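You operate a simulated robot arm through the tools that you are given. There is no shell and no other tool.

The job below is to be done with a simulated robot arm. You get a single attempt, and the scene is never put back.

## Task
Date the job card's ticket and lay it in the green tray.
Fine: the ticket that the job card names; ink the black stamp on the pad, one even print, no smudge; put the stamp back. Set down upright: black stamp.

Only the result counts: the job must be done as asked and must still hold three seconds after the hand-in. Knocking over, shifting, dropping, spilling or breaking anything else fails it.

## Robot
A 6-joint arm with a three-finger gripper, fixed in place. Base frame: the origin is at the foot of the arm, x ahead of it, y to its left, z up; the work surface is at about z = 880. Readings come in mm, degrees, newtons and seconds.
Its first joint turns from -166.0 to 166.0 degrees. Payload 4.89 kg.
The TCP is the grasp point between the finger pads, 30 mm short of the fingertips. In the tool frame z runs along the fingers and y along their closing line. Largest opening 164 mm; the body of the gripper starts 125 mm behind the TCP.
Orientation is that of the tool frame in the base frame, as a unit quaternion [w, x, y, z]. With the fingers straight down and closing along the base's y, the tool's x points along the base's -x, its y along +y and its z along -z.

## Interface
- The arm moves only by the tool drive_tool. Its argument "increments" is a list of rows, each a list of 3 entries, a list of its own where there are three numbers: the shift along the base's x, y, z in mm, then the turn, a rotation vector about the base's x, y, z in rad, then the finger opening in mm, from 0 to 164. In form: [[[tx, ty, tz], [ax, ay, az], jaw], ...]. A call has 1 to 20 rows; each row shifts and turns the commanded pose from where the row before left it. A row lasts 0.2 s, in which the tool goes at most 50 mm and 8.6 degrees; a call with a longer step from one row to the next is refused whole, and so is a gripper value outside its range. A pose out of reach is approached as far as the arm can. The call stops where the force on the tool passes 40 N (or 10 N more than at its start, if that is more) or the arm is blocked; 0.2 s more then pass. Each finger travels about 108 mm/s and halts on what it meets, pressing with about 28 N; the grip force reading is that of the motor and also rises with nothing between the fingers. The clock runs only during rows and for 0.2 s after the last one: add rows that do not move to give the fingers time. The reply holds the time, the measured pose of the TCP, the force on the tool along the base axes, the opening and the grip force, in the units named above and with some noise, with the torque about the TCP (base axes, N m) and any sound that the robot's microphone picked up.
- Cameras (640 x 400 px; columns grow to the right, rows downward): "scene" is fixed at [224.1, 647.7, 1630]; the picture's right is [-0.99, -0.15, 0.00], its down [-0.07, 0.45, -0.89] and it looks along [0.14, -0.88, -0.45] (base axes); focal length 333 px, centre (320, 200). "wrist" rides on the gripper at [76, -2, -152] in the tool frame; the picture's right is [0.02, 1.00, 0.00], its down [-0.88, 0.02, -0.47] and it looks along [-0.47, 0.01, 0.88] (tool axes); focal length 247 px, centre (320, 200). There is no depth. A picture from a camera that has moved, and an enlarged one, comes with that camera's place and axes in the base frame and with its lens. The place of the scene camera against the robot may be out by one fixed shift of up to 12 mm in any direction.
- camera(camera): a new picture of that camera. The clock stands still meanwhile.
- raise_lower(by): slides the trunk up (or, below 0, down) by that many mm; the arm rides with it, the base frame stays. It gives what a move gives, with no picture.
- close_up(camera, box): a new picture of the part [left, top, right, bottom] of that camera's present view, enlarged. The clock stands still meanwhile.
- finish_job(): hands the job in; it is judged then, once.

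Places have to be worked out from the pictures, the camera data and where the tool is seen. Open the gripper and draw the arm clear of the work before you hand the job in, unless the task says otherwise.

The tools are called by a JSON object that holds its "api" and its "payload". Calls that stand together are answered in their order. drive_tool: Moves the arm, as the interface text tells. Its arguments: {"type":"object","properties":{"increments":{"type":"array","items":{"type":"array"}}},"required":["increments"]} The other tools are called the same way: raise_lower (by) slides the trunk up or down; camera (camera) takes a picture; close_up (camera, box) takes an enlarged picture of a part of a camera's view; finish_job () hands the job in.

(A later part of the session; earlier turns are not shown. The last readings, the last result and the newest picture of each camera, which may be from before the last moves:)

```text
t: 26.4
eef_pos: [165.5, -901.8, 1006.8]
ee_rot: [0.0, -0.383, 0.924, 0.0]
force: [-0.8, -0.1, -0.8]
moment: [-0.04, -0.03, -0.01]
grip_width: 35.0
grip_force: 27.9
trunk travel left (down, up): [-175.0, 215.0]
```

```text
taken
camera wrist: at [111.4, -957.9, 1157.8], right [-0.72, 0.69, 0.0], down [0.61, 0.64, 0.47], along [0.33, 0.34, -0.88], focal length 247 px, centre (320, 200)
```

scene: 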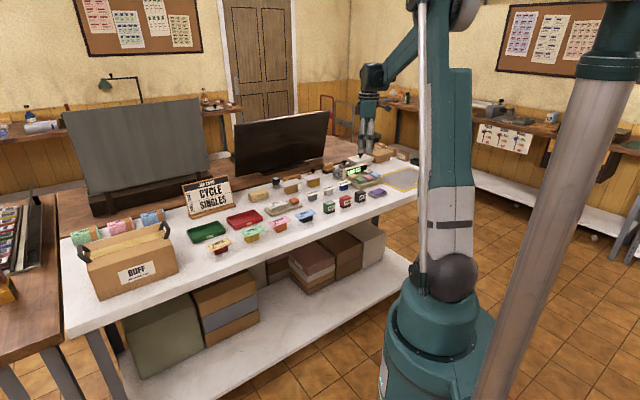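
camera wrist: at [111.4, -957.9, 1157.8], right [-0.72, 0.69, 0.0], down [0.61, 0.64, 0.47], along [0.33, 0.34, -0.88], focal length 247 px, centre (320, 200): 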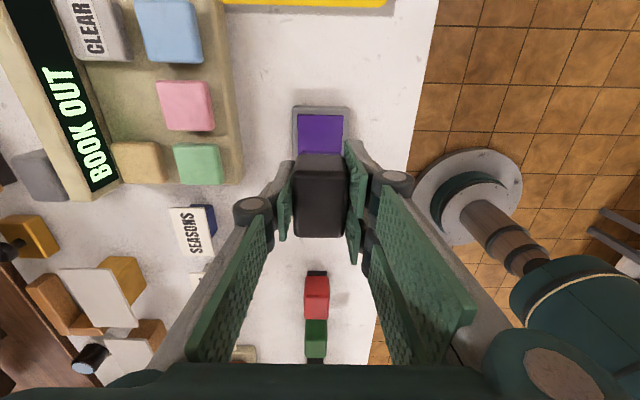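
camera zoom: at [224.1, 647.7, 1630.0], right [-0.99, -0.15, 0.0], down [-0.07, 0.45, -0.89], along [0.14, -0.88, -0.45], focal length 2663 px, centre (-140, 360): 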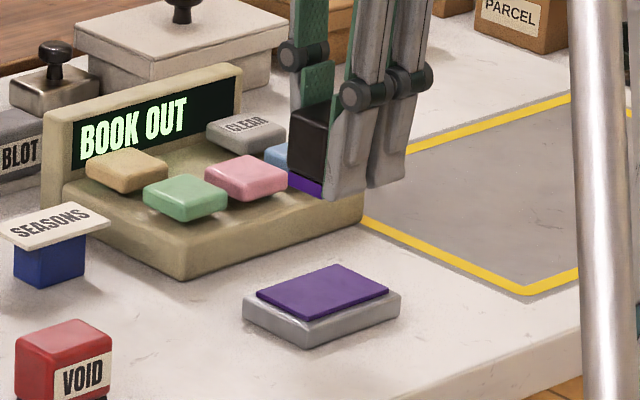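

The stamp is inked and the pad has not moved. I'll carry the stamp along the table at z about 1030 to a point short of the CYCLE ticket, to see the ticket ahead of the tool.

{"api": "drive_tool", "payload": {"increments": [[[10, 10, 8], [0, 0, 0], 15], [[18, 18, 8], [0, 0, 0], 15], [[27, 27, 8], [0, 0, 0], 15], [[27, 27, 0], [0, 0, 0], 15], [[27, 27, 0], [0, 0, 0], 15], [[27, 27, 0], [0, 0, 0], 15], [[27, 27, 0], [0, 0, 0], 15], [[27, 27, 0], [0, 0, 0], 15], [[27, 27, 0], [0, 0, 0], 15], [[27, 27, 0], [0, 0, 0], 15], [[27, 27, 0], [0, 0, 0], 15], [[27, 27, 0], [0, 0, 0], 15], [[27, 27, 0], [0, 0, 0], 15], [[27, 27, 0], [0, 0, 0], 15], [[27, 27, 0], [0, 0, 0], 15], [[20, 20, 0], [0, 0, 0], 15], [[12, 12, 0], [0, 0, 0], 15], [[4.3, 4.3, 0], [0, 0, 0], 15], [[0, 0, 0], [0, 0, 0], 15]]}}

{"api": "camera", "payload": {"camera": "wrist"}}

```text
t: 30.4
eef_pos: [580.7, -486.5, 1029.3]
ee_rot: [0.0, -0.383, 0.924, 0.0]
force: [0.7, 0.0, -0.5]
moment: [-0.03, 0.03, 0.06]
grip_width: 35.0
grip_force: 28.0
trunk travel left (down, up): [-175.0, 215.0]
```

```text
taken
camera wrist: at [527.1, -541.9, 1180.4], right [-0.72, 0.69, 0.0], down [0.61, 0.64, 0.47], along [0.33, 0.34, -0.88], focal length 247 px, centre (320, 200)
```

wrist: 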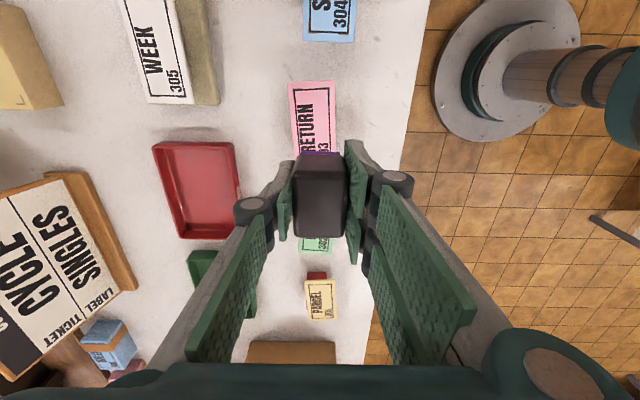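

The stamp hides the ticket from here. I'll move about 170 mm further along the table and up to z 1070 so that the ticket shows above the stamp in the picture.

{"api": "drive_tool", "payload": {"increments": [[[10, 10, 10], [0, 0, 0], 15], [[20, 20, 10], [0, 0, 0], 15], [[24, 24, 10], [0, 0, 0], 15], [[24, 24, 10], [0, 0, 0], 15], [[24, 24, 0], [0, 0, 0], 15], [[14, 15, 0], [0, 0, 0], 15], [[6, 7, 0], [0, 0, 0], 15], [[0, 0, 0], [0, 0, 0], 15], [[0, 0, 0], [0, 0, 0], 15]]}}

{"api": "camera", "payload": {"camera": "wrist"}}

{"api": "close_up", "payload": {"camera": "wrist", "box": [260, 10, 380, 160]}}

```text
t: 32.4
eef_pos: [702.8, -361.2, 1069.2]
ee_rot: [0.0, -0.384, 0.924, -0.001]
force: [0.6, 0.2, -1.5]
moment: [-0.02, 0.05, -0.02]
grip_width: 35.0
grip_force: 28.1
trunk travel left (down, up): [-175.0, 215.0]
```

```text
taken
camera wrist: at [650.4, -416.9, 1221.3], right [-0.72, 0.69, 0.0], down [0.61, 0.64, 0.47], along [0.33, 0.34, -0.88], focal length 247 px, centre (320, 200)
```

wrist: 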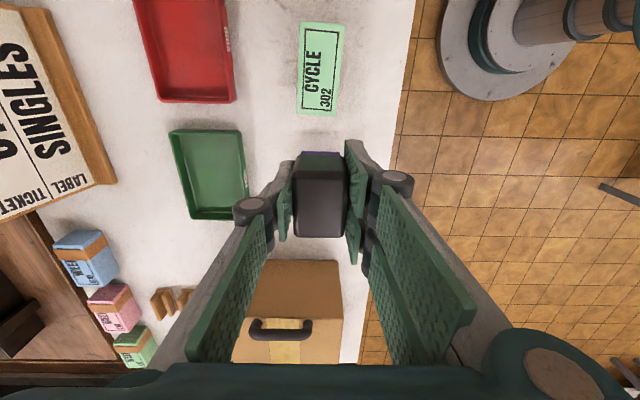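

```text
2.67 times, centred on (320, 85) of wrist
camera zoom: at [650.4, -416.9, 1221.3], right [-0.72, 0.69, 0.0], down [0.61, 0.64, 0.47], along [0.33, 0.34, -0.88], focal length 659 px, centre (320, 507)
```

zoom: 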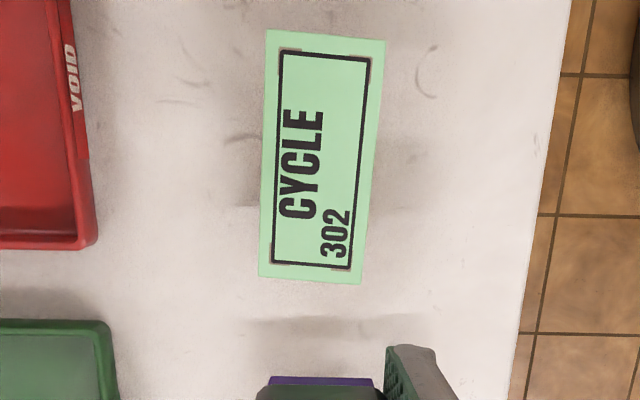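

The ticket measures about 89 × 46 mm, centred near (653, -416) and turned to 41.6°, i.e. 3.4° off the tool. I'll turn by that, and move the stamp to above the ticket's centre at z 990 for an alignment check.

{"api": "drive_tool", "payload": {"increments": [[[-8, -9, -10], [0, 0, -0.02], 15], [[-14, -15, -20], [0, 0, -0.02], 15], [[-14, -15, -20], [0, 0, -0.0193], 15], [[-10, -10.9, -20], [0, 0, 0], 15], [[-5.2, -5, -10], [0, 0, 0], 15], [[0, 0, 0], [0, 0, 0], 15], [[0, 0, 0], [0, 0, 0], 15]]}}

{"api": "close_up", "payload": {"camera": "wrist", "box": [230, 100, 410, 270]}}

{"api": "close_up", "payload": {"camera": "scene", "box": [225, 200, 285, 250]}}

```text
t: 34.0
eef_pos: [652.4, -419.0, 990.4]
ee_rot: [0.0, -0.355, 0.935, 0.0]
force: [-0.7, -1.7, -0.1]
moment: [-0.02, -0.01, 0.0]
grip_width: 35.1
grip_force: 27.7
trunk travel left (down, up): [-175.0, 215.0]
```

```text
2.35 times, centred on (320, 185) of wrist
camera zoom: at [595.5, -470.7, 1141.5], right [-0.68, 0.73, 0.0], down [0.65, 0.6, 0.47], along [0.35, 0.32, -0.88], focal length 581 px, centre (320, 235)
```

zoom: 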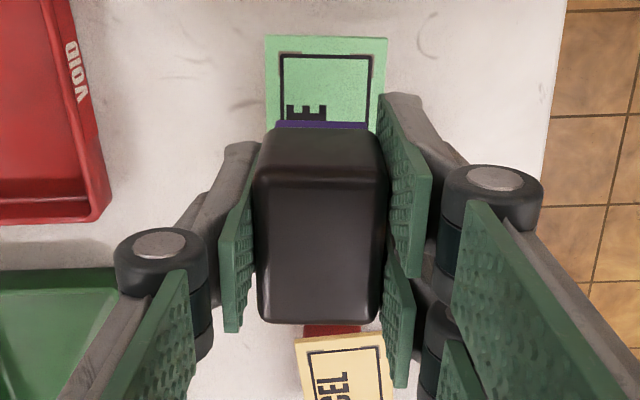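

```text
8.00 times, centred on (255, 225) of scene
camera zoom: at [224.1, 647.7, 1630.0], right [-0.99, -0.15, 0.0], down [-0.07, 0.45, -0.89], along [0.14, -0.88, -0.45], focal length 2663 px, centre (840, 0)
```

zoom: 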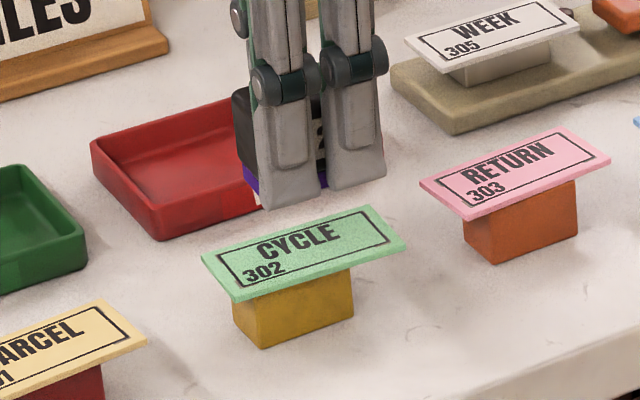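

The stamp is within about 2 mm of the ticket's centre and square to it. I'll make that small correction and descend to z 957.

{"api": "drive_tool", "payload": {"increments": [[[0.6, 1.6, -8], [0, 0, 0], 15], [[0, 0, -10], [0, 0, 0], 15], [[0, 0, -8], [0, 0, 0], 15], [[0, 0, -5], [0, 0, 0], 15], [[0, 0, -2], [0, 0, 0], 15], [[0, 0, 0], [0, 0, 0], 15]]}}

{"api": "close_up", "payload": {"camera": "scene", "box": [225, 200, 285, 250]}}

{"api": "close_up", "payload": {"camera": "wrist", "box": [230, 100, 410, 270]}}

```text
t: 35.4
eef_pos: [650.8, -417.9, 955.7]
ee_rot: [-0.001, -0.355, 0.935, -0.001]
force: [1.2, 0.6, -1.9]
moment: [0.0, 0.01, 0.02]
grip_width: 34.9
grip_force: 27.9
trunk travel left (down, up): [-175.0, 215.0]
```

```text
8.00 times, centred on (255, 225) of scene
camera zoom: at [224.1, 647.7, 1630.0], right [-0.99, -0.15, 0.0], down [-0.07, 0.45, -0.89], along [0.14, -0.88, -0.45], focal length 2663 px, centre (840, 0)
```

zoom: 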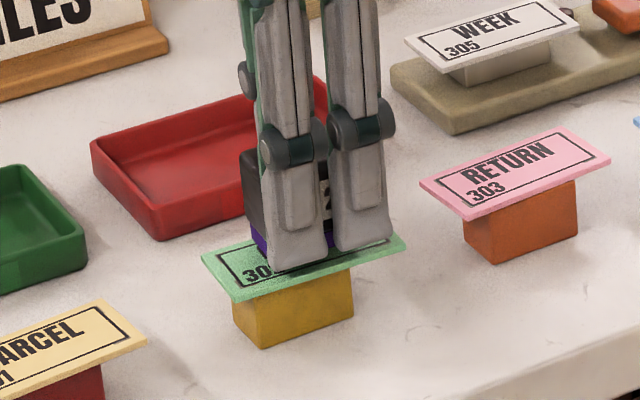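

```text
2.35 times, centred on (320, 185) of wrist
camera zoom: at [594.6, -469.5, 1108.2], right [-0.68, 0.73, 0.0], down [0.65, 0.6, 0.47], along [0.35, 0.32, -0.88], focal length 581 px, centre (320, 235)
```

zoom: 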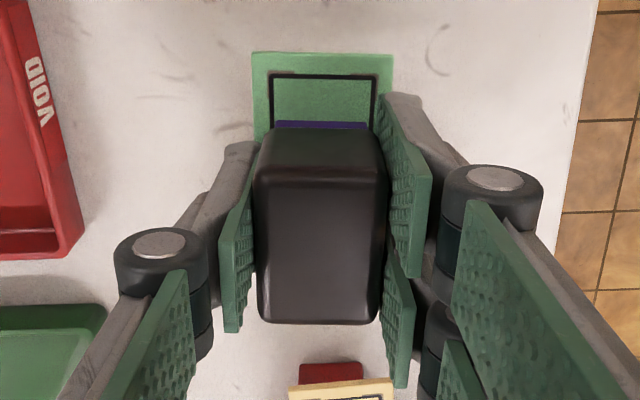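

The stamp is centred over the ticket. I'll approach in 1 mm steps, watching for first contact.

{"api": "drive_tool", "payload": {"increments": [[[0, 0, -1], [0, 0, 0], 15], [[0, 0, -1], [0, 0, 0], 15], [[0, 0, -1], [0, 0, 0], 15], [[0, 0, 0], [0, 0, 0], 15]]}}

```text
t: 36.4
eef_pos: [650.5, -417.3, 952.3]
ee_rot: [0.0, -0.356, 0.934, 0.0]
force: [-0.2, -0.7, -0.6]
moment: [0.01, -0.02, 0.01]
grip_width: 34.9
grip_force: 27.8
trunk travel left (down, up): [-175.0, 215.0]
```

No contact at a commanded z of 954. I'll go on 1.5 mm and look from the scene camera how close the base is.

{"api": "drive_tool", "payload": {"increments": [[[0, 0, -0.8], [0, 0, 0], 15], [[0, 0, -0.7], [0, 0, 0], 15], [[0, 0, 0], [0, 0, 0], 15]]}}

{"api": "close_up", "payload": {"camera": "scene", "box": [235, 210, 280, 245]}}

```text
t: 37.2
eef_pos: [651.1, -417.0, 952.0]
ee_rot: [0.0, -0.355, 0.935, 0.0]
force: [-0.5, -0.8, -1.4]
moment: [0.0, 0.0, -0.01]
grip_width: 35.0
grip_force: 28.1
trunk travel left (down, up): [-175.0, 215.0]
```

```text
11.43 times, centred on (258, 228) of scene
camera zoom: at [224.1, 647.7, 1630.0], right [-0.99, -0.15, 0.0], down [-0.07, 0.45, -0.89], along [0.14, -0.88, -0.45], focal length 3804 px, centre (1034, -114)
```

zoom: 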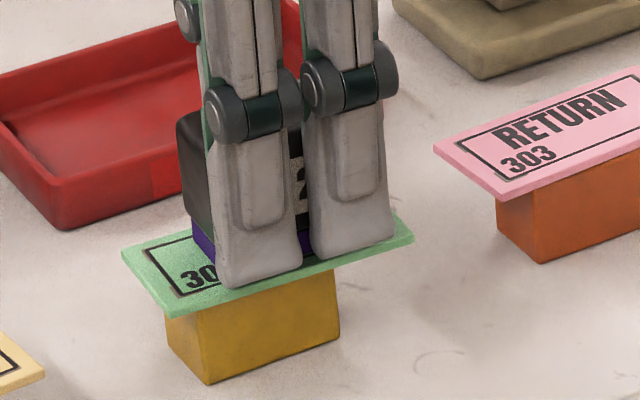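

Still free. Another 1.5 mm in fine steps.

{"api": "drive_tool", "payload": {"increments": [[[0, 0, -0.7], [0, 0, 0], 15], [[0, 0, -0.8], [0, 0, 0], 15], [[0, 0, 0], [0, 0, 0], 15]]}}

```text
t: 38.0
eef_pos: [651.6, -415.7, 951.4]
ee_rot: [0.0, -0.355, 0.935, 0.0]
force: [1.1, -1.3, 14.3]
moment: [-0.01, -0.11, -0.02]
grip_width: 35.0
grip_force: 28.1
trunk travel left (down, up): [-175.0, 215.0]
```

Contact: 14 N, with the pressure centre within about 3 mm of the stamp's centre and little side force. I'll press 0.3 mm more to match the inking force and hold for a moment.

{"api": "drive_tool", "payload": {"increments": [[[0, 0, -0.3], [0, 0, 0], 15], [[0, 0, 0], [0, 0, 0], 15]]}}

```text
t: 38.6
eef_pos: [651.2, -417.1, 950.1]
ee_rot: [-0.001, -0.356, 0.935, 0.001]
force: [-1.9, 0.7, 8.2]
moment: [0.08, -0.01, 0.0]
grip_width: 34.9
grip_force: 27.8
trunk travel left (down, up): [-175.0, 215.0]
```

The force is steady enough at 8–14 N, so I'll lift straight up slowly and look at the print.

{"api": "drive_tool", "payload": {"increments": [[[0, 0, 0.6], [0, 0, 0], 15], [[0, 0, 1], [0, 0, 0], 15], [[0, 0, 2], [0, 0, 0], 15], [[0, 0, 4], [0, 0, 0], 15], [[0, 0, 10], [0, 0, 0], 15], [[0, 0, 15], [0, 0, 0], 15], [[0, 0, 20], [0, 0, 0], 15], [[0, 0, 20], [0, 0, 0], 15], [[0, 0, 20], [0, 0, 0], 15], [[0, 0, 0], [0, 0, 0], 15]]}}

{"api": "close_up", "payload": {"camera": "scene", "box": [225, 205, 285, 250]}}

{"api": "camera", "payload": {"camera": "wrist"}}

```text
t: 40.8
eef_pos: [651.4, -416.1, 1043.1]
ee_rot: [0.0, -0.355, 0.935, 0.0]
force: [-0.7, -0.6, -0.2]
moment: [-0.01, 0.02, -0.02]
grip_width: 35.1
grip_force: 27.9
trunk travel left (down, up): [-175.0, 215.0]
```

```text
8.89 times, centred on (255, 228) of scene
camera zoom: at [224.1, 647.7, 1630.0], right [-0.99, -0.15, 0.0], down [-0.07, 0.45, -0.89], along [0.14, -0.88, -0.45], focal length 2959 px, centre (898, -44)
```

zoom: 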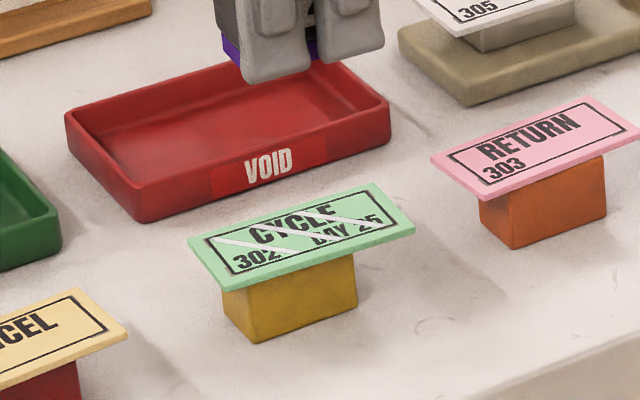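

```text
taken
camera wrist: at [594.3, -467.8, 1195.0], right [-0.68, 0.73, 0.0], down [0.65, 0.6, 0.47], along [0.35, 0.32, -0.88], focal length 247 px, centre (320, 200)
```

wrist: 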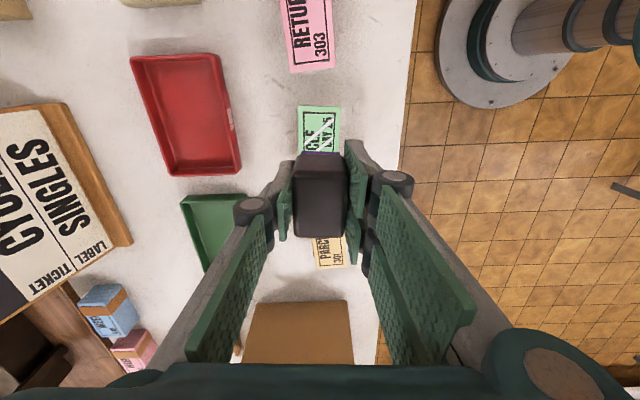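

The ticket now shows DAY 25, but there are pale diagonal streaks. I'll zoom in to see what they are.

{"api": "close_up", "payload": {"camera": "scene", "box": [240, 220, 276, 244]}}

{"api": "close_up", "payload": {"camera": "wrist", "box": [280, 90, 360, 160]}}

```text
16.00 times, centred on (258, 232) of scene
camera zoom: at [224.1, 647.7, 1630.0], right [-0.99, -0.15, 0.0], down [-0.07, 0.45, -0.89], along [0.14, -0.88, -0.45], focal length 5326 px, centre (1312, -312)
```

zoom: 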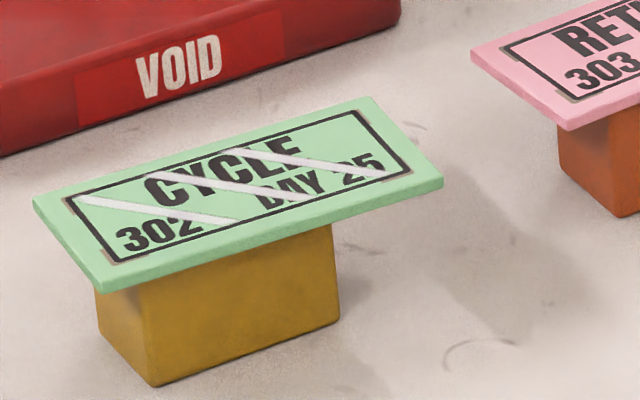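

```text
5.71 times, centred on (320, 125) of wrist
camera zoom: at [594.3, -467.8, 1195.0], right [-0.68, 0.73, 0.0], down [0.65, 0.6, 0.47], along [0.35, 0.32, -0.88], focal length 1411 px, centre (320, 629)
```

zoom: 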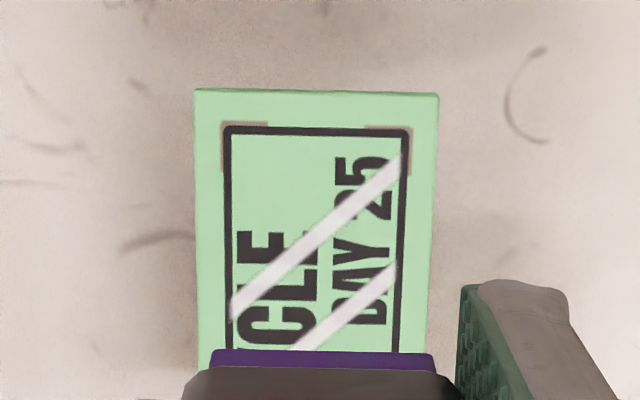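

The DAY 25 print is legible and in place; the pale streaks lie over the whole face like a wet sheen, so I'll leave the ticket alone to dry while I take the stamp back to its place.

{"api": "drive_tool", "payload": {"increments": [[[-10, -10, 0], [0, 0, 0.02], 15], [[-18, -18, 0], [0, 0, 0.02], 15], [[-27, -27, 0], [0, 0, 0.0193], 15], [[-27, -27, 0], [0, 0, 0], 15], [[-27, -27, 0], [0, 0, 0], 15], [[-27, -27, 0], [0, 0, 0], 15], [[-27, -27, 0], [0, 0, 0], 15], [[-27, -27, 0], [0, 0, 0], 15], [[-27, -27, 0], [0, 0, 0], 15], [[-27, -27, 0], [0, 0, 0], 15], [[-27, -27, 0], [0, 0, 0], 15], [[-27, -27, 0], [0, 0, 0], 15], [[-27, -27, 0], [0, 0, 0], 15], [[-27, -27, 0], [0, 0, 0], 15], [[-22, -22, 0], [0, 0, 0], 15], [[-16, -16, 0], [0, 0, 0], 15], [[-8, -8, 0], [0, 0, 0], 15], [[-4.7, -4, 0], [0, 0, 0], 15], [[0, 0, 0], [0, 0, 0], 15]]}}

{"api": "camera", "payload": {"camera": "wrist"}}

{"api": "close_up", "payload": {"camera": "scene", "box": [225, 205, 285, 250]}}

```text
t: 44.8
eef_pos: [248.0, -817.5, 1042.7]
ee_rot: [0.0, -0.383, 0.924, 0.0]
force: [-0.8, 0.0, -1.4]
moment: [0.0, 0.04, 0.02]
grip_width: 34.7
grip_force: 27.9
trunk travel left (down, up): [-175.0, 215.0]
```

```text
taken
camera wrist: at [194.9, -872.4, 1194.0], right [-0.72, 0.69, 0.0], down [0.61, 0.64, 0.47], along [0.33, 0.34, -0.88], focal length 247 px, centre (320, 200)
```

wrist: 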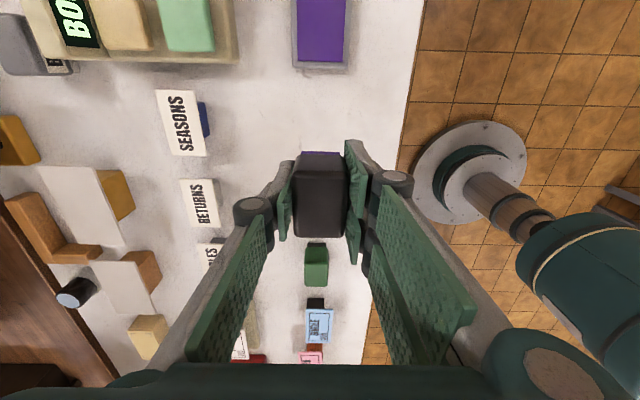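

```text
8.89 times, centred on (255, 228) of scene
camera zoom: at [224.1, 647.7, 1630.0], right [-0.99, -0.15, 0.0], down [-0.07, 0.45, -0.89], along [0.14, -0.88, -0.45], focal length 2959 px, centre (898, -44)
```

zoom: 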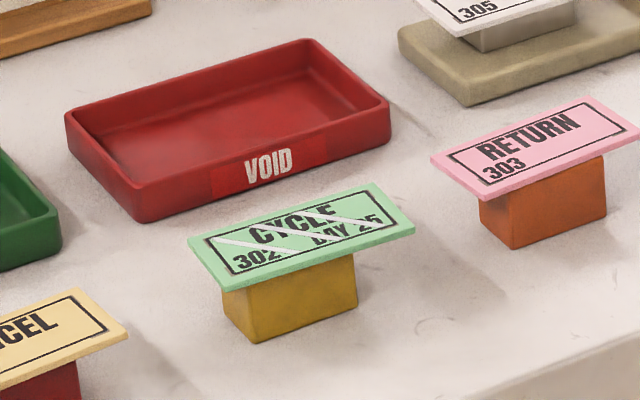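

The streaks are still there; I'll keep watching them. Now I lower the stamp over its old spot to about z 922.

{"api": "drive_tool", "payload": {"increments": [[[0, 0, -15], [0, 0, 0], 15], [[0, 0, -30], [0, 0, 0], 15], [[0, 0, -30], [0, 0, 0], 15], [[0, 0, -25], [0, 0, 0], 15], [[0, 0, -14], [0, 0, 0], 15], [[0, 0, -7.4], [0, 0, 0], 15], [[0, 0, 0], [0, 0, 0], 15]]}}

{"api": "close_up", "payload": {"camera": "scene", "box": [340, 180, 395, 215]}}

```text
t: 46.4
eef_pos: [249.4, -818.4, 920.4]
ee_rot: [0.0, -0.383, 0.924, 0.0]
force: [0.2, 0.1, -1.1]
moment: [-0.01, 0.05, 0.01]
grip_width: 34.7
grip_force: 28.3
trunk travel left (down, up): [-175.0, 215.0]
```

```text
11.43 times, centred on (368, 198) of scene
camera zoom: at [224.1, 647.7, 1630.0], right [-0.99, -0.15, 0.0], down [-0.07, 0.45, -0.89], along [0.14, -0.88, -0.45], focal length 3804 px, centre (-223, 229)
```

zoom: 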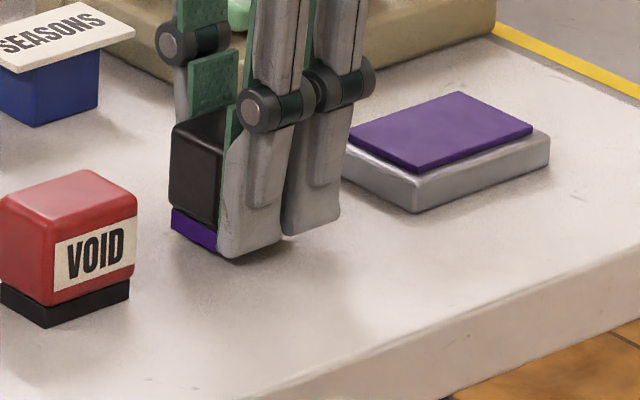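

The stamp is a few millimetres above its spot. I'll lower in small steps towards the height at which I took it.

{"api": "drive_tool", "payload": {"increments": [[[0, 0, -2], [0, 0, 0], 15], [[0, 0, -2], [0, 0, 0], 15], [[0, 0, -2], [0, 0, 0], 15], [[0, 0, -1], [0, 0, 0], 15], [[0, 0, 0], [0, 0, 0], 15]]}}

```text
t: 47.6
eef_pos: [249.0, -818.6, 913.9]
ee_rot: [0.0, -0.382, 0.924, 0.0]
force: [0.0, 0.0, -0.3]
moment: [-0.03, 0.0, 0.01]
grip_width: 35.2
grip_force: 28.0
trunk travel left (down, up): [-175.0, 215.0]
```

No contact yet; continuing in 0.5 mm steps.

{"api": "drive_tool", "payload": {"increments": [[[0, 0, -0.5], [0, 0, 0], 15], [[0, 0, -0.5], [0, 0, 0], 15], [[0, 0, 0], [0, 0, 0], 15]]}}

```text
t: 48.4
eef_pos: [248.1, -817.8, 913.7]
ee_rot: [0.0, -0.383, 0.924, 0.0]
force: [0.1, -1.6, 0.6]
moment: [-0.01, -0.02, 0.04]
grip_width: 34.8
grip_force: 27.5
trunk travel left (down, up): [-175.0, 215.0]
```

{"api": "drive_tool", "payload": {"increments": [[[0, 0, -0.5], [0, 0, 0], 15], [[0, 0, -0.4], [0, 0, 0], 15], [[0, 0, 0], [0, 0, 0], 15]]}}

{"api": "close_up", "payload": {"camera": "scene", "box": [340, 180, 395, 215]}}

```text
t: 49.2
eef_pos: [248.4, -817.6, 913.2]
ee_rot: [0.001, -0.382, 0.924, 0.0]
force: [0.7, -5.6, 16.9]
moment: [-0.2, -0.01, 0.01]
grip_width: 35.0
grip_force: 28.4
trunk travel left (down, up): [-175.0, 215.0]
```

```text
11.43 times, centred on (368, 198) of scene
camera zoom: at [224.1, 647.7, 1630.0], right [-0.99, -0.15, 0.0], down [-0.07, 0.45, -0.89], along [0.14, -0.88, -0.45], focal length 3804 px, centre (-223, 229)
```

zoom: 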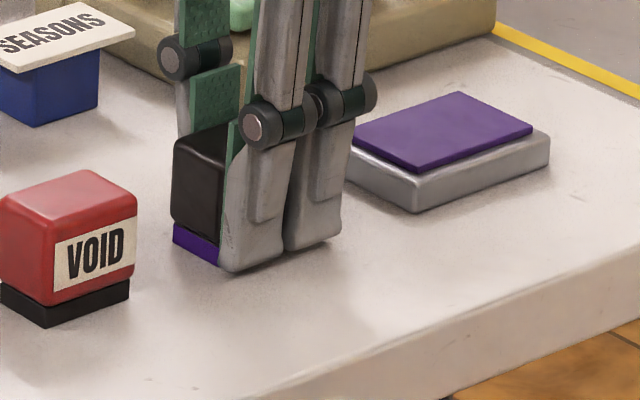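

The stamp stands on the table (17 N). I'll relieve the pressure a little, open the fingers gradually, and rise.

{"api": "drive_tool", "payload": {"increments": [[[0, 0, 0.6], [0, 0, 0], 20], [[0, 0, 0], [0, 0, 0], 34], [[0, 0, 0], [0, 0, 0], 37], [[0, 0, 0], [0, 0, 0], 42], [[0, 0, 0], [0, 0, 0], 50], [[0, 0, 0], [0, 0, 0], 60], [[0, 0, 0], [0, 0, 0], 70], [[0, 0, 0], [0, 0, 0], 70], [[0, 0, 10], [0, 0, 0], 70], [[0, 0, 20], [0, 0, 0], 70], [[0, 0, 30], [0, 0, 0], 70], [[0, 0, 30], [0, 0, 0], 70], [[0, 0, 0], [0, 0, 0], 70]]}}

{"api": "close_up", "payload": {"camera": "scene", "box": [340, 180, 395, 215]}}

{"api": "close_up", "payload": {"camera": "scene", "box": [240, 220, 276, 244]}}

{"api": "camera", "payload": {"camera": "wrist"}}

```text
t: 52.0
eef_pos: [249.8, -819.5, 1002.5]
ee_rot: [0.001, -0.383, 0.924, 0.0]
force: [0.5, -0.1, 0.4]
moment: [-0.02, -0.01, 0.0]
grip_width: 70.0
grip_force: 0.2
trunk travel left (down, up): [-175.0, 215.0]
```

```text
11.43 times, centred on (368, 198) of scene
camera zoom: at [224.1, 647.7, 1630.0], right [-0.99, -0.15, 0.0], down [-0.07, 0.45, -0.89], along [0.14, -0.88, -0.45], focal length 3804 px, centre (-223, 229)
```

zoom: 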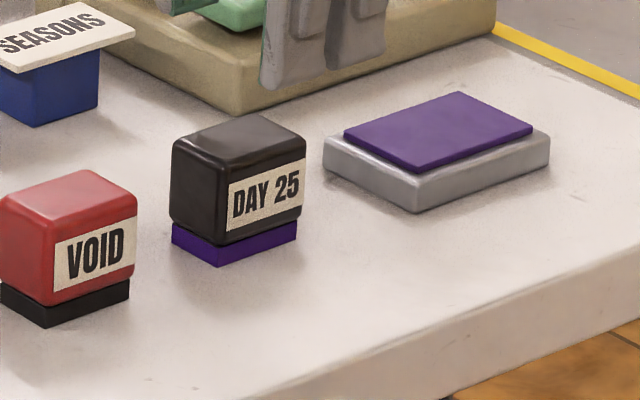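

```text
16.00 times, centred on (258, 232) of scene
camera zoom: at [224.1, 647.7, 1630.0], right [-0.99, -0.15, 0.0], down [-0.07, 0.45, -0.89], along [0.14, -0.88, -0.45], focal length 5326 px, centre (1312, -312)
```

zoom: 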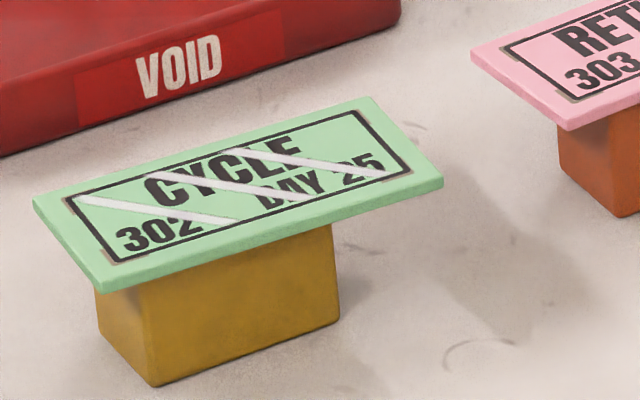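

```text
taken
camera wrist: at [195.2, -874.4, 1154.4], right [-0.72, 0.69, 0.0], down [0.61, 0.64, 0.47], along [0.33, 0.34, -0.88], focal length 247 px, centre (320, 200)
```

wrist: 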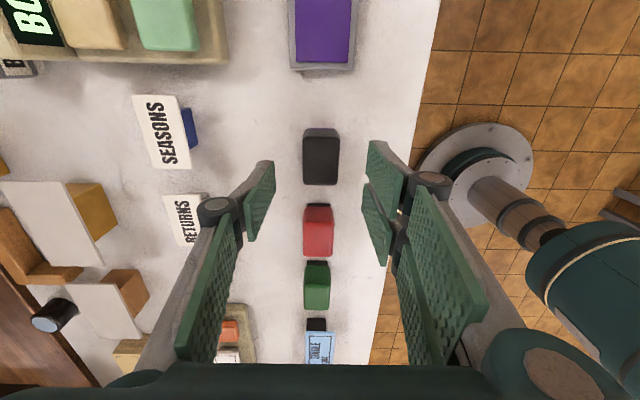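

The stamp is back upright on its spot, and the pad is undisturbed. I'll travel back to the viewpoint beyond the ticket, which also lets time pass for the print, and look at ticket and tray.

{"api": "drive_tool", "payload": {"increments": [[[10, 10, 6.3], [0, 0, 0], 70], [[20, 20, 10], [0, 0, 0], 70], [[27, 27, 10], [0, 0, 0], 70], [[27, 27, 10], [0, 0, 0], 70], [[27, 27, 10], [0, 0, 0], 70], [[27, 27, 10], [0, 0, 0], 70], [[27, 27, 10], [0, 0, 0], 70], [[27, 27, 0], [0, 0, 0], 70], [[27, 27, 0], [0, 0, 0], 70], [[27, 27, 0], [0, 0, 0], 70], [[27, 27, 0], [0, 0, 0], 70], [[27, 27, 0], [0, 0, 0], 70], [[27, 27, 0], [0, 0, 0], 70], [[27, 27, 0], [0, 0, 0], 70], [[27, 27, 0], [0, 0, 0], 70], [[27, 27, 0], [0, 0, 0], 70], [[24, 25, 0], [0, 0, 0], 70], [[14, 15, 0], [0, 0, 0], 70], [[7.3, 7.3, 0], [0, 0, 0], 70], [[0, 0, 0], [0, 0, 0], 70]]}}

{"api": "camera", "payload": {"camera": "wrist"}}

{"api": "close_up", "payload": {"camera": "wrist", "box": [270, 0, 370, 130]}}

```text
t: 56.2
eef_pos: [702.6, -364.2, 1068.4]
ee_rot: [0.0, -0.383, 0.924, 0.0]
force: [0.1, -0.1, 0.5]
moment: [-0.01, -0.01, -0.02]
grip_width: 70.0
grip_force: 0.0
trunk travel left (down, up): [-175.0, 215.0]
```

```text
taken
camera wrist: at [649.9, -419.2, 1220.3], right [-0.72, 0.69, 0.0], down [0.61, 0.64, 0.47], along [0.33, 0.34, -0.88], focal length 247 px, centre (320, 200)
```

wrist: 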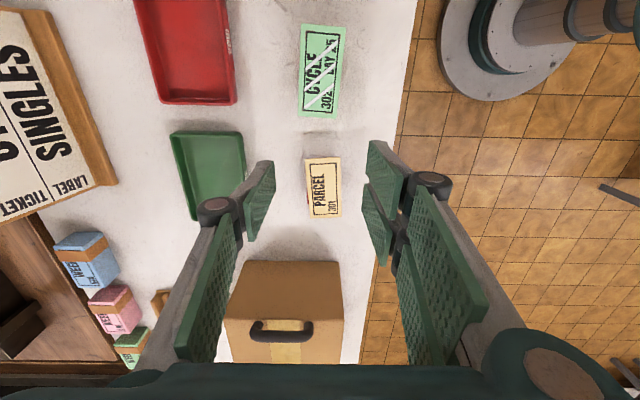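

```text
3.08 times, centred on (320, 65) of wrist
camera zoom: at [649.9, -419.2, 1220.3], right [-0.72, 0.69, 0.0], down [0.61, 0.64, 0.47], along [0.33, 0.34, -0.88], focal length 760 px, centre (320, 615)
```

zoom: 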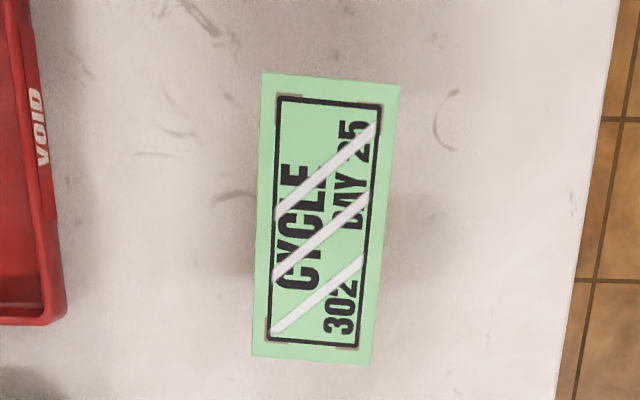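

The print is unchanged but sharp; I'll use the drying time to measure the green tray from here and get a second reading of the ticket.

{"api": "close_up", "payload": {"camera": "wrist", "box": [150, 110, 270, 240]}}

{"api": "close_up", "payload": {"camera": "scene", "box": [180, 210, 235, 250]}}

{"api": "close_up", "payload": {"camera": "scene", "box": [330, 150, 370, 190]}}

```text
3.08 times, centred on (210, 175) of wrist
camera zoom: at [649.9, -419.2, 1220.3], right [-0.72, 0.69, 0.0], down [0.61, 0.64, 0.47], along [0.33, 0.34, -0.88], focal length 760 px, centre (658, 277)
```

zoom: 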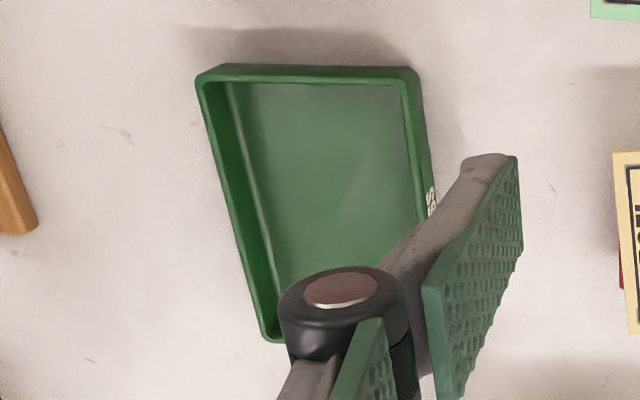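

```text
10.00 times, centred on (208, 230) of scene
camera zoom: at [224.1, 647.7, 1630.0], right [-0.99, -0.15, 0.0], down [-0.07, 0.45, -0.89], along [0.14, -0.88, -0.45], focal length 3328 px, centre (1445, -100)
```

zoom: 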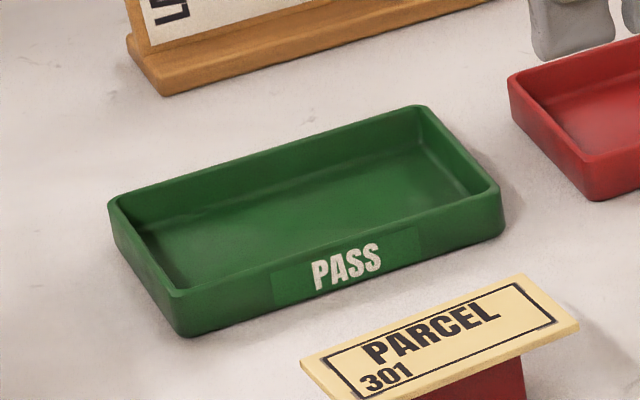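

```text
10.00 times, centred on (350, 170) of scene
camera zoom: at [224.1, 647.7, 1630.0], right [-0.99, -0.15, 0.0], down [-0.07, 0.45, -0.89], along [0.14, -0.88, -0.45], focal length 3328 px, centre (20, 500)
```

zoom: 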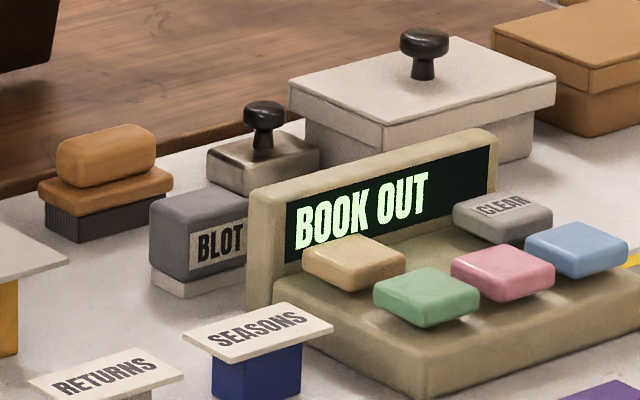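

The tray is about 130 × 94 mm outside with roughly an 80 mm wide floor, centred near (855, -420). I'll turn to the ticket's angle and move above it at z 1000 with the jaw at 80 mm, letting more time pass.

{"api": "drive_tool", "payload": {"increments": [[[-8, -8, -10], [0, 0, -0.02], 80], [[-14, -14.4, -20], [0, 0, -0.02], 80], [[-14, -16, -20], [0, 0, -0.0193], 80], [[-8, -8, -20], [0, 0, 0], 80], [[-4, -4, 0], [0, 0, 0], 80], [[0, 0, 0], [0, 0, 0], 80], [[0, 0, 0], [0, 0, 0], 80], [[0, 0, 0], [0, 0, 0], 80], [[0, 0, 0], [0, 0, 0], 80], [[0, 0, 0], [0, 0, 0], 80], [[0, 0, 0], [0, 0, 0], 80], [[0, 0, 0], [0, 0, 0], 80], [[0, 0, 0], [0, 0, 0], 80], [[0, 0, 0], [0, 0, 0], 80], [[0, 0, 0], [0, 0, 0], 80], [[0, 0, 0], [0, 0, 0], 80], [[0, 0, 0], [0, 0, 0], 80], [[0, 0, 0], [0, 0, 0], 80], [[0, 0, 0], [0, 0, 0], 80], [[0, 0, 0], [0, 0, 0], 80]]}}

{"api": "camera", "payload": {"camera": "wrist"}}

{"api": "close_up", "payload": {"camera": "wrist", "box": [260, 70, 380, 230]}}

```text
t: 60.4
eef_pos: [654.1, -415.1, 999.7]
ee_rot: [0.0, -0.356, 0.935, 0.0]
force: [-0.5, 0.5, 0.5]
moment: [0.0, -0.01, 0.02]
grip_width: 79.7
grip_force: 0.1
trunk travel left (down, up): [-175.0, 215.0]
```

```text
taken
camera wrist: at [597.2, -466.5, 1151.0], right [-0.68, 0.73, 0.0], down [0.65, 0.6, 0.47], along [0.35, 0.32, -0.88], focal length 247 px, centre (320, 200)
```

wrist: 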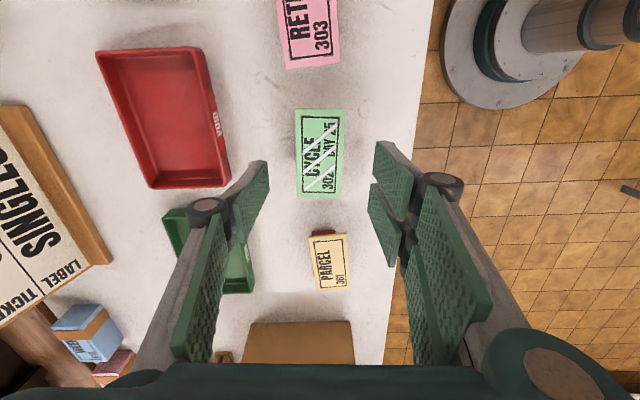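

```text
2.50 times, centred on (320, 150) of wrist
camera zoom: at [597.2, -466.5, 1151.0], right [-0.68, 0.73, 0.0], down [0.65, 0.6, 0.47], along [0.35, 0.32, -0.88], focal length 617 px, centre (320, 325)
```

zoom: 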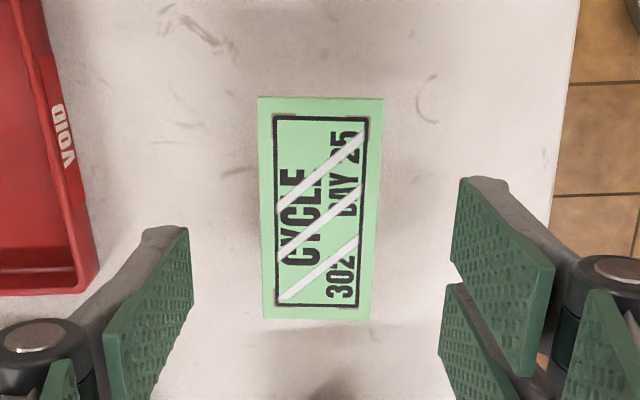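

The ticket is centred under the tool to within about 1 mm, but the sheen-like streaks remain 22 s after printing. Waiting costs nothing, so I'll let the clock run and look again.

{"api": "drive_tool", "payload": {"increments": [[[0, 0, 0], [0, 0, 0], 80], [[0, 0, 0], [0, 0, 0], 80], [[0, 0, 0], [0, 0, 0], 80], [[0, 0, 0], [0, 0, 0], 80], [[0, 0, 0], [0, 0, 0], 80], [[0, 0, 0], [0, 0, 0], 80], [[0, 0, 0], [0, 0, 0], 80], [[0, 0, 0], [0, 0, 0], 80], [[0, 0, 0], [0, 0, 0], 80], [[0, 0, 0], [0, 0, 0], 80], [[0, 0, 0], [0, 0, 0], 80], [[0, 0, 0], [0, 0, 0], 80], [[0, 0, 0], [0, 0, 0], 80], [[0, 0, 0], [0, 0, 0], 80], [[0, 0, 0], [0, 0, 0], 80], [[0, 0, 0], [0, 0, 0], 80], [[0, 0, 0], [0, 0, 0], 80], [[0, 0, 0], [0, 0, 0], 80], [[0, 0, 0], [0, 0, 0], 80], [[0, 0, 0], [0, 0, 0], 80]]}}

{"api": "drive_tool", "payload": {"increments": [[[0, 0, 0], [0, 0, 0], 80], [[0, 0, 0], [0, 0, 0], 80], [[0, 0, 0], [0, 0, 0], 80], [[0, 0, 0], [0, 0, 0], 80], [[0, 0, 0], [0, 0, 0], 80], [[0, 0, 0], [0, 0, 0], 80], [[0, 0, 0], [0, 0, 0], 80], [[0, 0, 0], [0, 0, 0], 80], [[0, 0, 0], [0, 0, 0], 80], [[0, 0, 0], [0, 0, 0], 80], [[0, 0, 0], [0, 0, 0], 80], [[0, 0, 0], [0, 0, 0], 80], [[0, 0, 0], [0, 0, 0], 80], [[0, 0, 0], [0, 0, 0], 80], [[0, 0, 0], [0, 0, 0], 80], [[0, 0, 0], [0, 0, 0], 80], [[0, 0, 0], [0, 0, 0], 80], [[0, 0, 0], [0, 0, 0], 80], [[0, 0, 0], [0, 0, 0], 80], [[0, 0, 0], [0, 0, 0], 80]]}}

{"api": "close_up", "payload": {"camera": "wrist", "box": [260, 90, 380, 210]}}

{"api": "close_up", "payload": {"camera": "scene", "box": [340, 180, 395, 215]}}

```text
t: 64.6
eef_pos: [653.9, -414.4, 999.5]
ee_rot: [0.0, -0.355, 0.935, 0.0]
force: [-0.1, 0.2, -0.2]
moment: [-0.01, -0.01, 0.02]
grip_width: 79.8
grip_force: 0.0
trunk travel left (down, up): [-175.0, 215.0]
```

```text
t: 68.8
eef_pos: [654.1, -415.1, 999.4]
ee_rot: [0.0, -0.355, 0.935, 0.001]
force: [-0.5, 0.9, -0.7]
moment: [-0.02, 0.04, 0.01]
grip_width: 80.0
grip_force: 0.1
trunk travel left (down, up): [-175.0, 215.0]
```

```text
3.33 times, centred on (320, 150) of wrist
camera zoom: at [597.2, -466.5, 1151.0], right [-0.68, 0.73, 0.0], down [0.65, 0.6, 0.47], along [0.35, 0.32, -0.88], focal length 823 px, centre (320, 367)
```

zoom: 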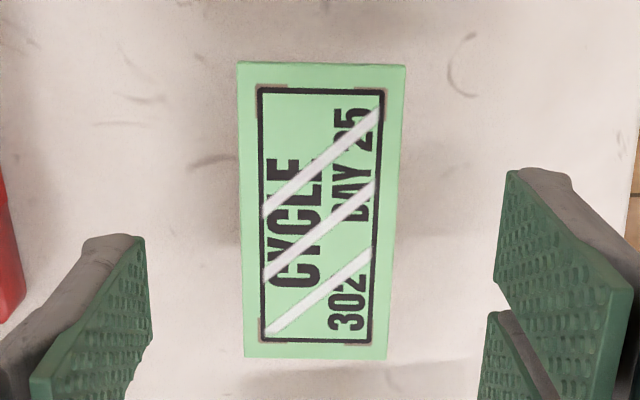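

```text
11.43 times, centred on (368, 198) of scene
camera zoom: at [224.1, 647.7, 1630.0], right [-0.99, -0.15, 0.0], down [-0.07, 0.45, -0.89], along [0.14, -0.88, -0.45], focal length 3804 px, centre (-223, 229)
```

zoom: 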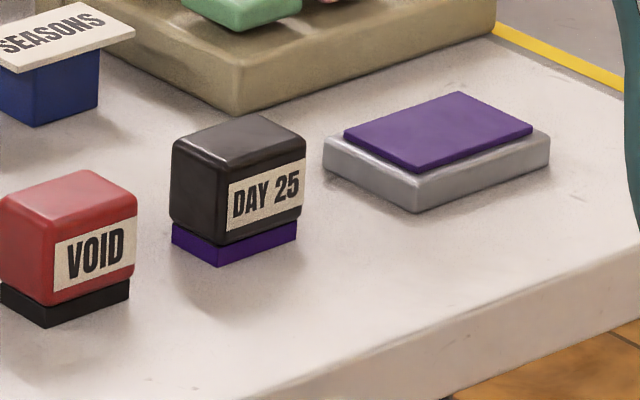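

No change yet at 30 s, with the stamp and pad sitting undisturbed. I'll let another stretch of time pass before handling the ticket.

{"api": "drive_tool", "payload": {"increments": [[[0, 0, 0], [0, 0, 0], 80], [[0, 0, 0], [0, 0, 0], 80], [[0, 0, 0], [0, 0, 0], 80], [[0, 0, 0], [0, 0, 0], 80], [[0, 0, 0], [0, 0, 0], 80], [[0, 0, 0], [0, 0, 0], 80], [[0, 0, 0], [0, 0, 0], 80], [[0, 0, 0], [0, 0, 0], 80], [[0, 0, 0], [0, 0, 0], 80], [[0, 0, 0], [0, 0, 0], 80], [[0, 0, 0], [0, 0, 0], 80], [[0, 0, 0], [0, 0, 0], 80], [[0, 0, 0], [0, 0, 0], 80], [[0, 0, 0], [0, 0, 0], 80], [[0, 0, 0], [0, 0, 0], 80], [[0, 0, 0], [0, 0, 0], 80], [[0, 0, 0], [0, 0, 0], 80], [[0, 0, 0], [0, 0, 0], 80], [[0, 0, 0], [0, 0, 0], 80], [[0, 0, 0], [0, 0, 0], 80]]}}

{"api": "drive_tool", "payload": {"increments": [[[0, 0, 0], [0, 0, 0], 80], [[0, 0, 0], [0, 0, 0], 80], [[0, 0, 0], [0, 0, 0], 80], [[0, 0, 0], [0, 0, 0], 80], [[0, 0, 0], [0, 0, 0], 80], [[0, 0, 0], [0, 0, 0], 80], [[0, 0, 0], [0, 0, 0], 80], [[0, 0, 0], [0, 0, 0], 80], [[0, 0, 0], [0, 0, 0], 80], [[0, 0, 0], [0, 0, 0], 80], [[0, 0, 0], [0, 0, 0], 80], [[0, 0, 0], [0, 0, 0], 80], [[0, 0, 0], [0, 0, 0], 80], [[0, 0, 0], [0, 0, 0], 80], [[0, 0, 0], [0, 0, 0], 80], [[0, 0, 0], [0, 0, 0], 80], [[0, 0, 0], [0, 0, 0], 80], [[0, 0, 0], [0, 0, 0], 80], [[0, 0, 0], [0, 0, 0], 80], [[0, 0, 0], [0, 0, 0], 80]]}}

{"api": "drive_tool", "payload": {"increments": [[[0, 0, 0], [0, 0, 0], 80], [[0, 0, 0], [0, 0, 0], 80], [[0, 0, 0], [0, 0, 0], 80], [[0, 0, 0], [0, 0, 0], 80], [[0, 0, 0], [0, 0, 0], 80], [[0, 0, 0], [0, 0, 0], 80], [[0, 0, 0], [0, 0, 0], 80], [[0, 0, 0], [0, 0, 0], 80], [[0, 0, 0], [0, 0, 0], 80], [[0, 0, 0], [0, 0, 0], 80], [[0, 0, 0], [0, 0, 0], 80], [[0, 0, 0], [0, 0, 0], 80], [[0, 0, 0], [0, 0, 0], 80], [[0, 0, 0], [0, 0, 0], 80], [[0, 0, 0], [0, 0, 0], 80], [[0, 0, 0], [0, 0, 0], 80], [[0, 0, 0], [0, 0, 0], 80], [[0, 0, 0], [0, 0, 0], 80], [[0, 0, 0], [0, 0, 0], 80], [[0, 0, 0], [0, 0, 0], 80]]}}

{"api": "drive_tool", "payload": {"increments": [[[0, 0, 0], [0, 0, 0], 80], [[0, 0, 0], [0, 0, 0], 80], [[0, 0, 0], [0, 0, 0], 80], [[0, 0, 0], [0, 0, 0], 80], [[0, 0, 0], [0, 0, 0], 80], [[0, 0, 0], [0, 0, 0], 80], [[0, 0, 0], [0, 0, 0], 80], [[0, 0, 0], [0, 0, 0], 80], [[0, 0, 0], [0, 0, 0], 80], [[0, 0, 0], [0, 0, 0], 80], [[0, 0, 0], [0, 0, 0], 80], [[0, 0, 0], [0, 0, 0], 80], [[0, 0, 0], [0, 0, 0], 80], [[0, 0, 0], [0, 0, 0], 80], [[0, 0, 0], [0, 0, 0], 80], [[0, 0, 0], [0, 0, 0], 80], [[0, 0, 0], [0, 0, 0], 80], [[0, 0, 0], [0, 0, 0], 80], [[0, 0, 0], [0, 0, 0], 80], [[0, 0, 0], [0, 0, 0], 80]]}}

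{"api": "drive_tool", "payload": {"increments": [[[0, 0, 0], [0, 0, 0], 80], [[0, 0, 0], [0, 0, 0], 80], [[0, 0, 0], [0, 0, 0], 80], [[0, 0, 0], [0, 0, 0], 80], [[0, 0, 0], [0, 0, 0], 80], [[0, 0, 0], [0, 0, 0], 80], [[0, 0, 0], [0, 0, 0], 80], [[0, 0, 0], [0, 0, 0], 80], [[0, 0, 0], [0, 0, 0], 80], [[0, 0, 0], [0, 0, 0], 80], [[0, 0, 0], [0, 0, 0], 80], [[0, 0, 0], [0, 0, 0], 80], [[0, 0, 0], [0, 0, 0], 80], [[0, 0, 0], [0, 0, 0], 80], [[0, 0, 0], [0, 0, 0], 80], [[0, 0, 0], [0, 0, 0], 80], [[0, 0, 0], [0, 0, 0], 80], [[0, 0, 0], [0, 0, 0], 80], [[0, 0, 0], [0, 0, 0], 80], [[0, 0, 0], [0, 0, 0], 80]]}}

{"api": "close_up", "payload": {"camera": "wrist", "box": [260, 90, 380, 210]}}

```text
t: 73.0
eef_pos: [654.9, -414.6, 999.2]
ee_rot: [0.0, -0.355, 0.935, -0.001]
force: [0.4, -0.2, 0.0]
moment: [0.0, -0.02, 0.01]
grip_width: 79.9
grip_force: 0.2
trunk travel left (down, up): [-175.0, 215.0]
```

```text
t: 77.2
eef_pos: [653.5, -414.7, 999.3]
ee_rot: [0.0, -0.355, 0.935, 0.0]
force: [0.2, 0.6, 0.6]
moment: [0.02, -0.03, 0.0]
grip_width: 80.1
grip_force: 0.0
trunk travel left (down, up): [-175.0, 215.0]
```

```text
t: 81.4
eef_pos: [654.8, -413.7, 998.4]
ee_rot: [0.0, -0.355, 0.935, 0.0]
force: [0.1, -0.4, 0.4]
moment: [0.0, -0.01, -0.03]
grip_width: 80.0
grip_force: 0.1
trunk travel left (down, up): [-175.0, 215.0]
```

```text
t: 85.6
eef_pos: [654.2, -414.2, 999.3]
ee_rot: [0.001, -0.355, 0.935, 0.0]
force: [-0.4, 0.1, 0.1]
moment: [-0.01, 0.0, 0.02]
grip_width: 79.9
grip_force: 0.1
trunk travel left (down, up): [-175.0, 215.0]
```

```text
t: 89.8
eef_pos: [653.8, -414.7, 998.5]
ee_rot: [0.0, -0.354, 0.935, 0.0]
force: [0.9, 1.0, -0.1]
moment: [-0.02, 0.0, 0.0]
grip_width: 80.0
grip_force: 0.2
trunk travel left (down, up): [-175.0, 215.0]
```

```text
3.33 times, centred on (320, 150) of wrist
camera zoom: at [597.2, -466.5, 1151.0], right [-0.68, 0.73, 0.0], down [0.65, 0.6, 0.47], along [0.35, 0.32, -0.88], focal length 823 px, centre (320, 367)
```

zoom: 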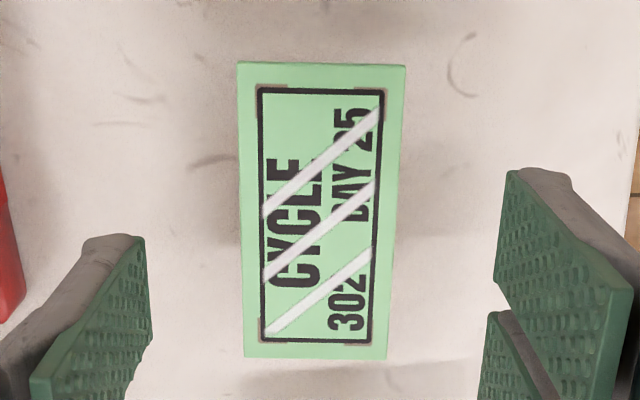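

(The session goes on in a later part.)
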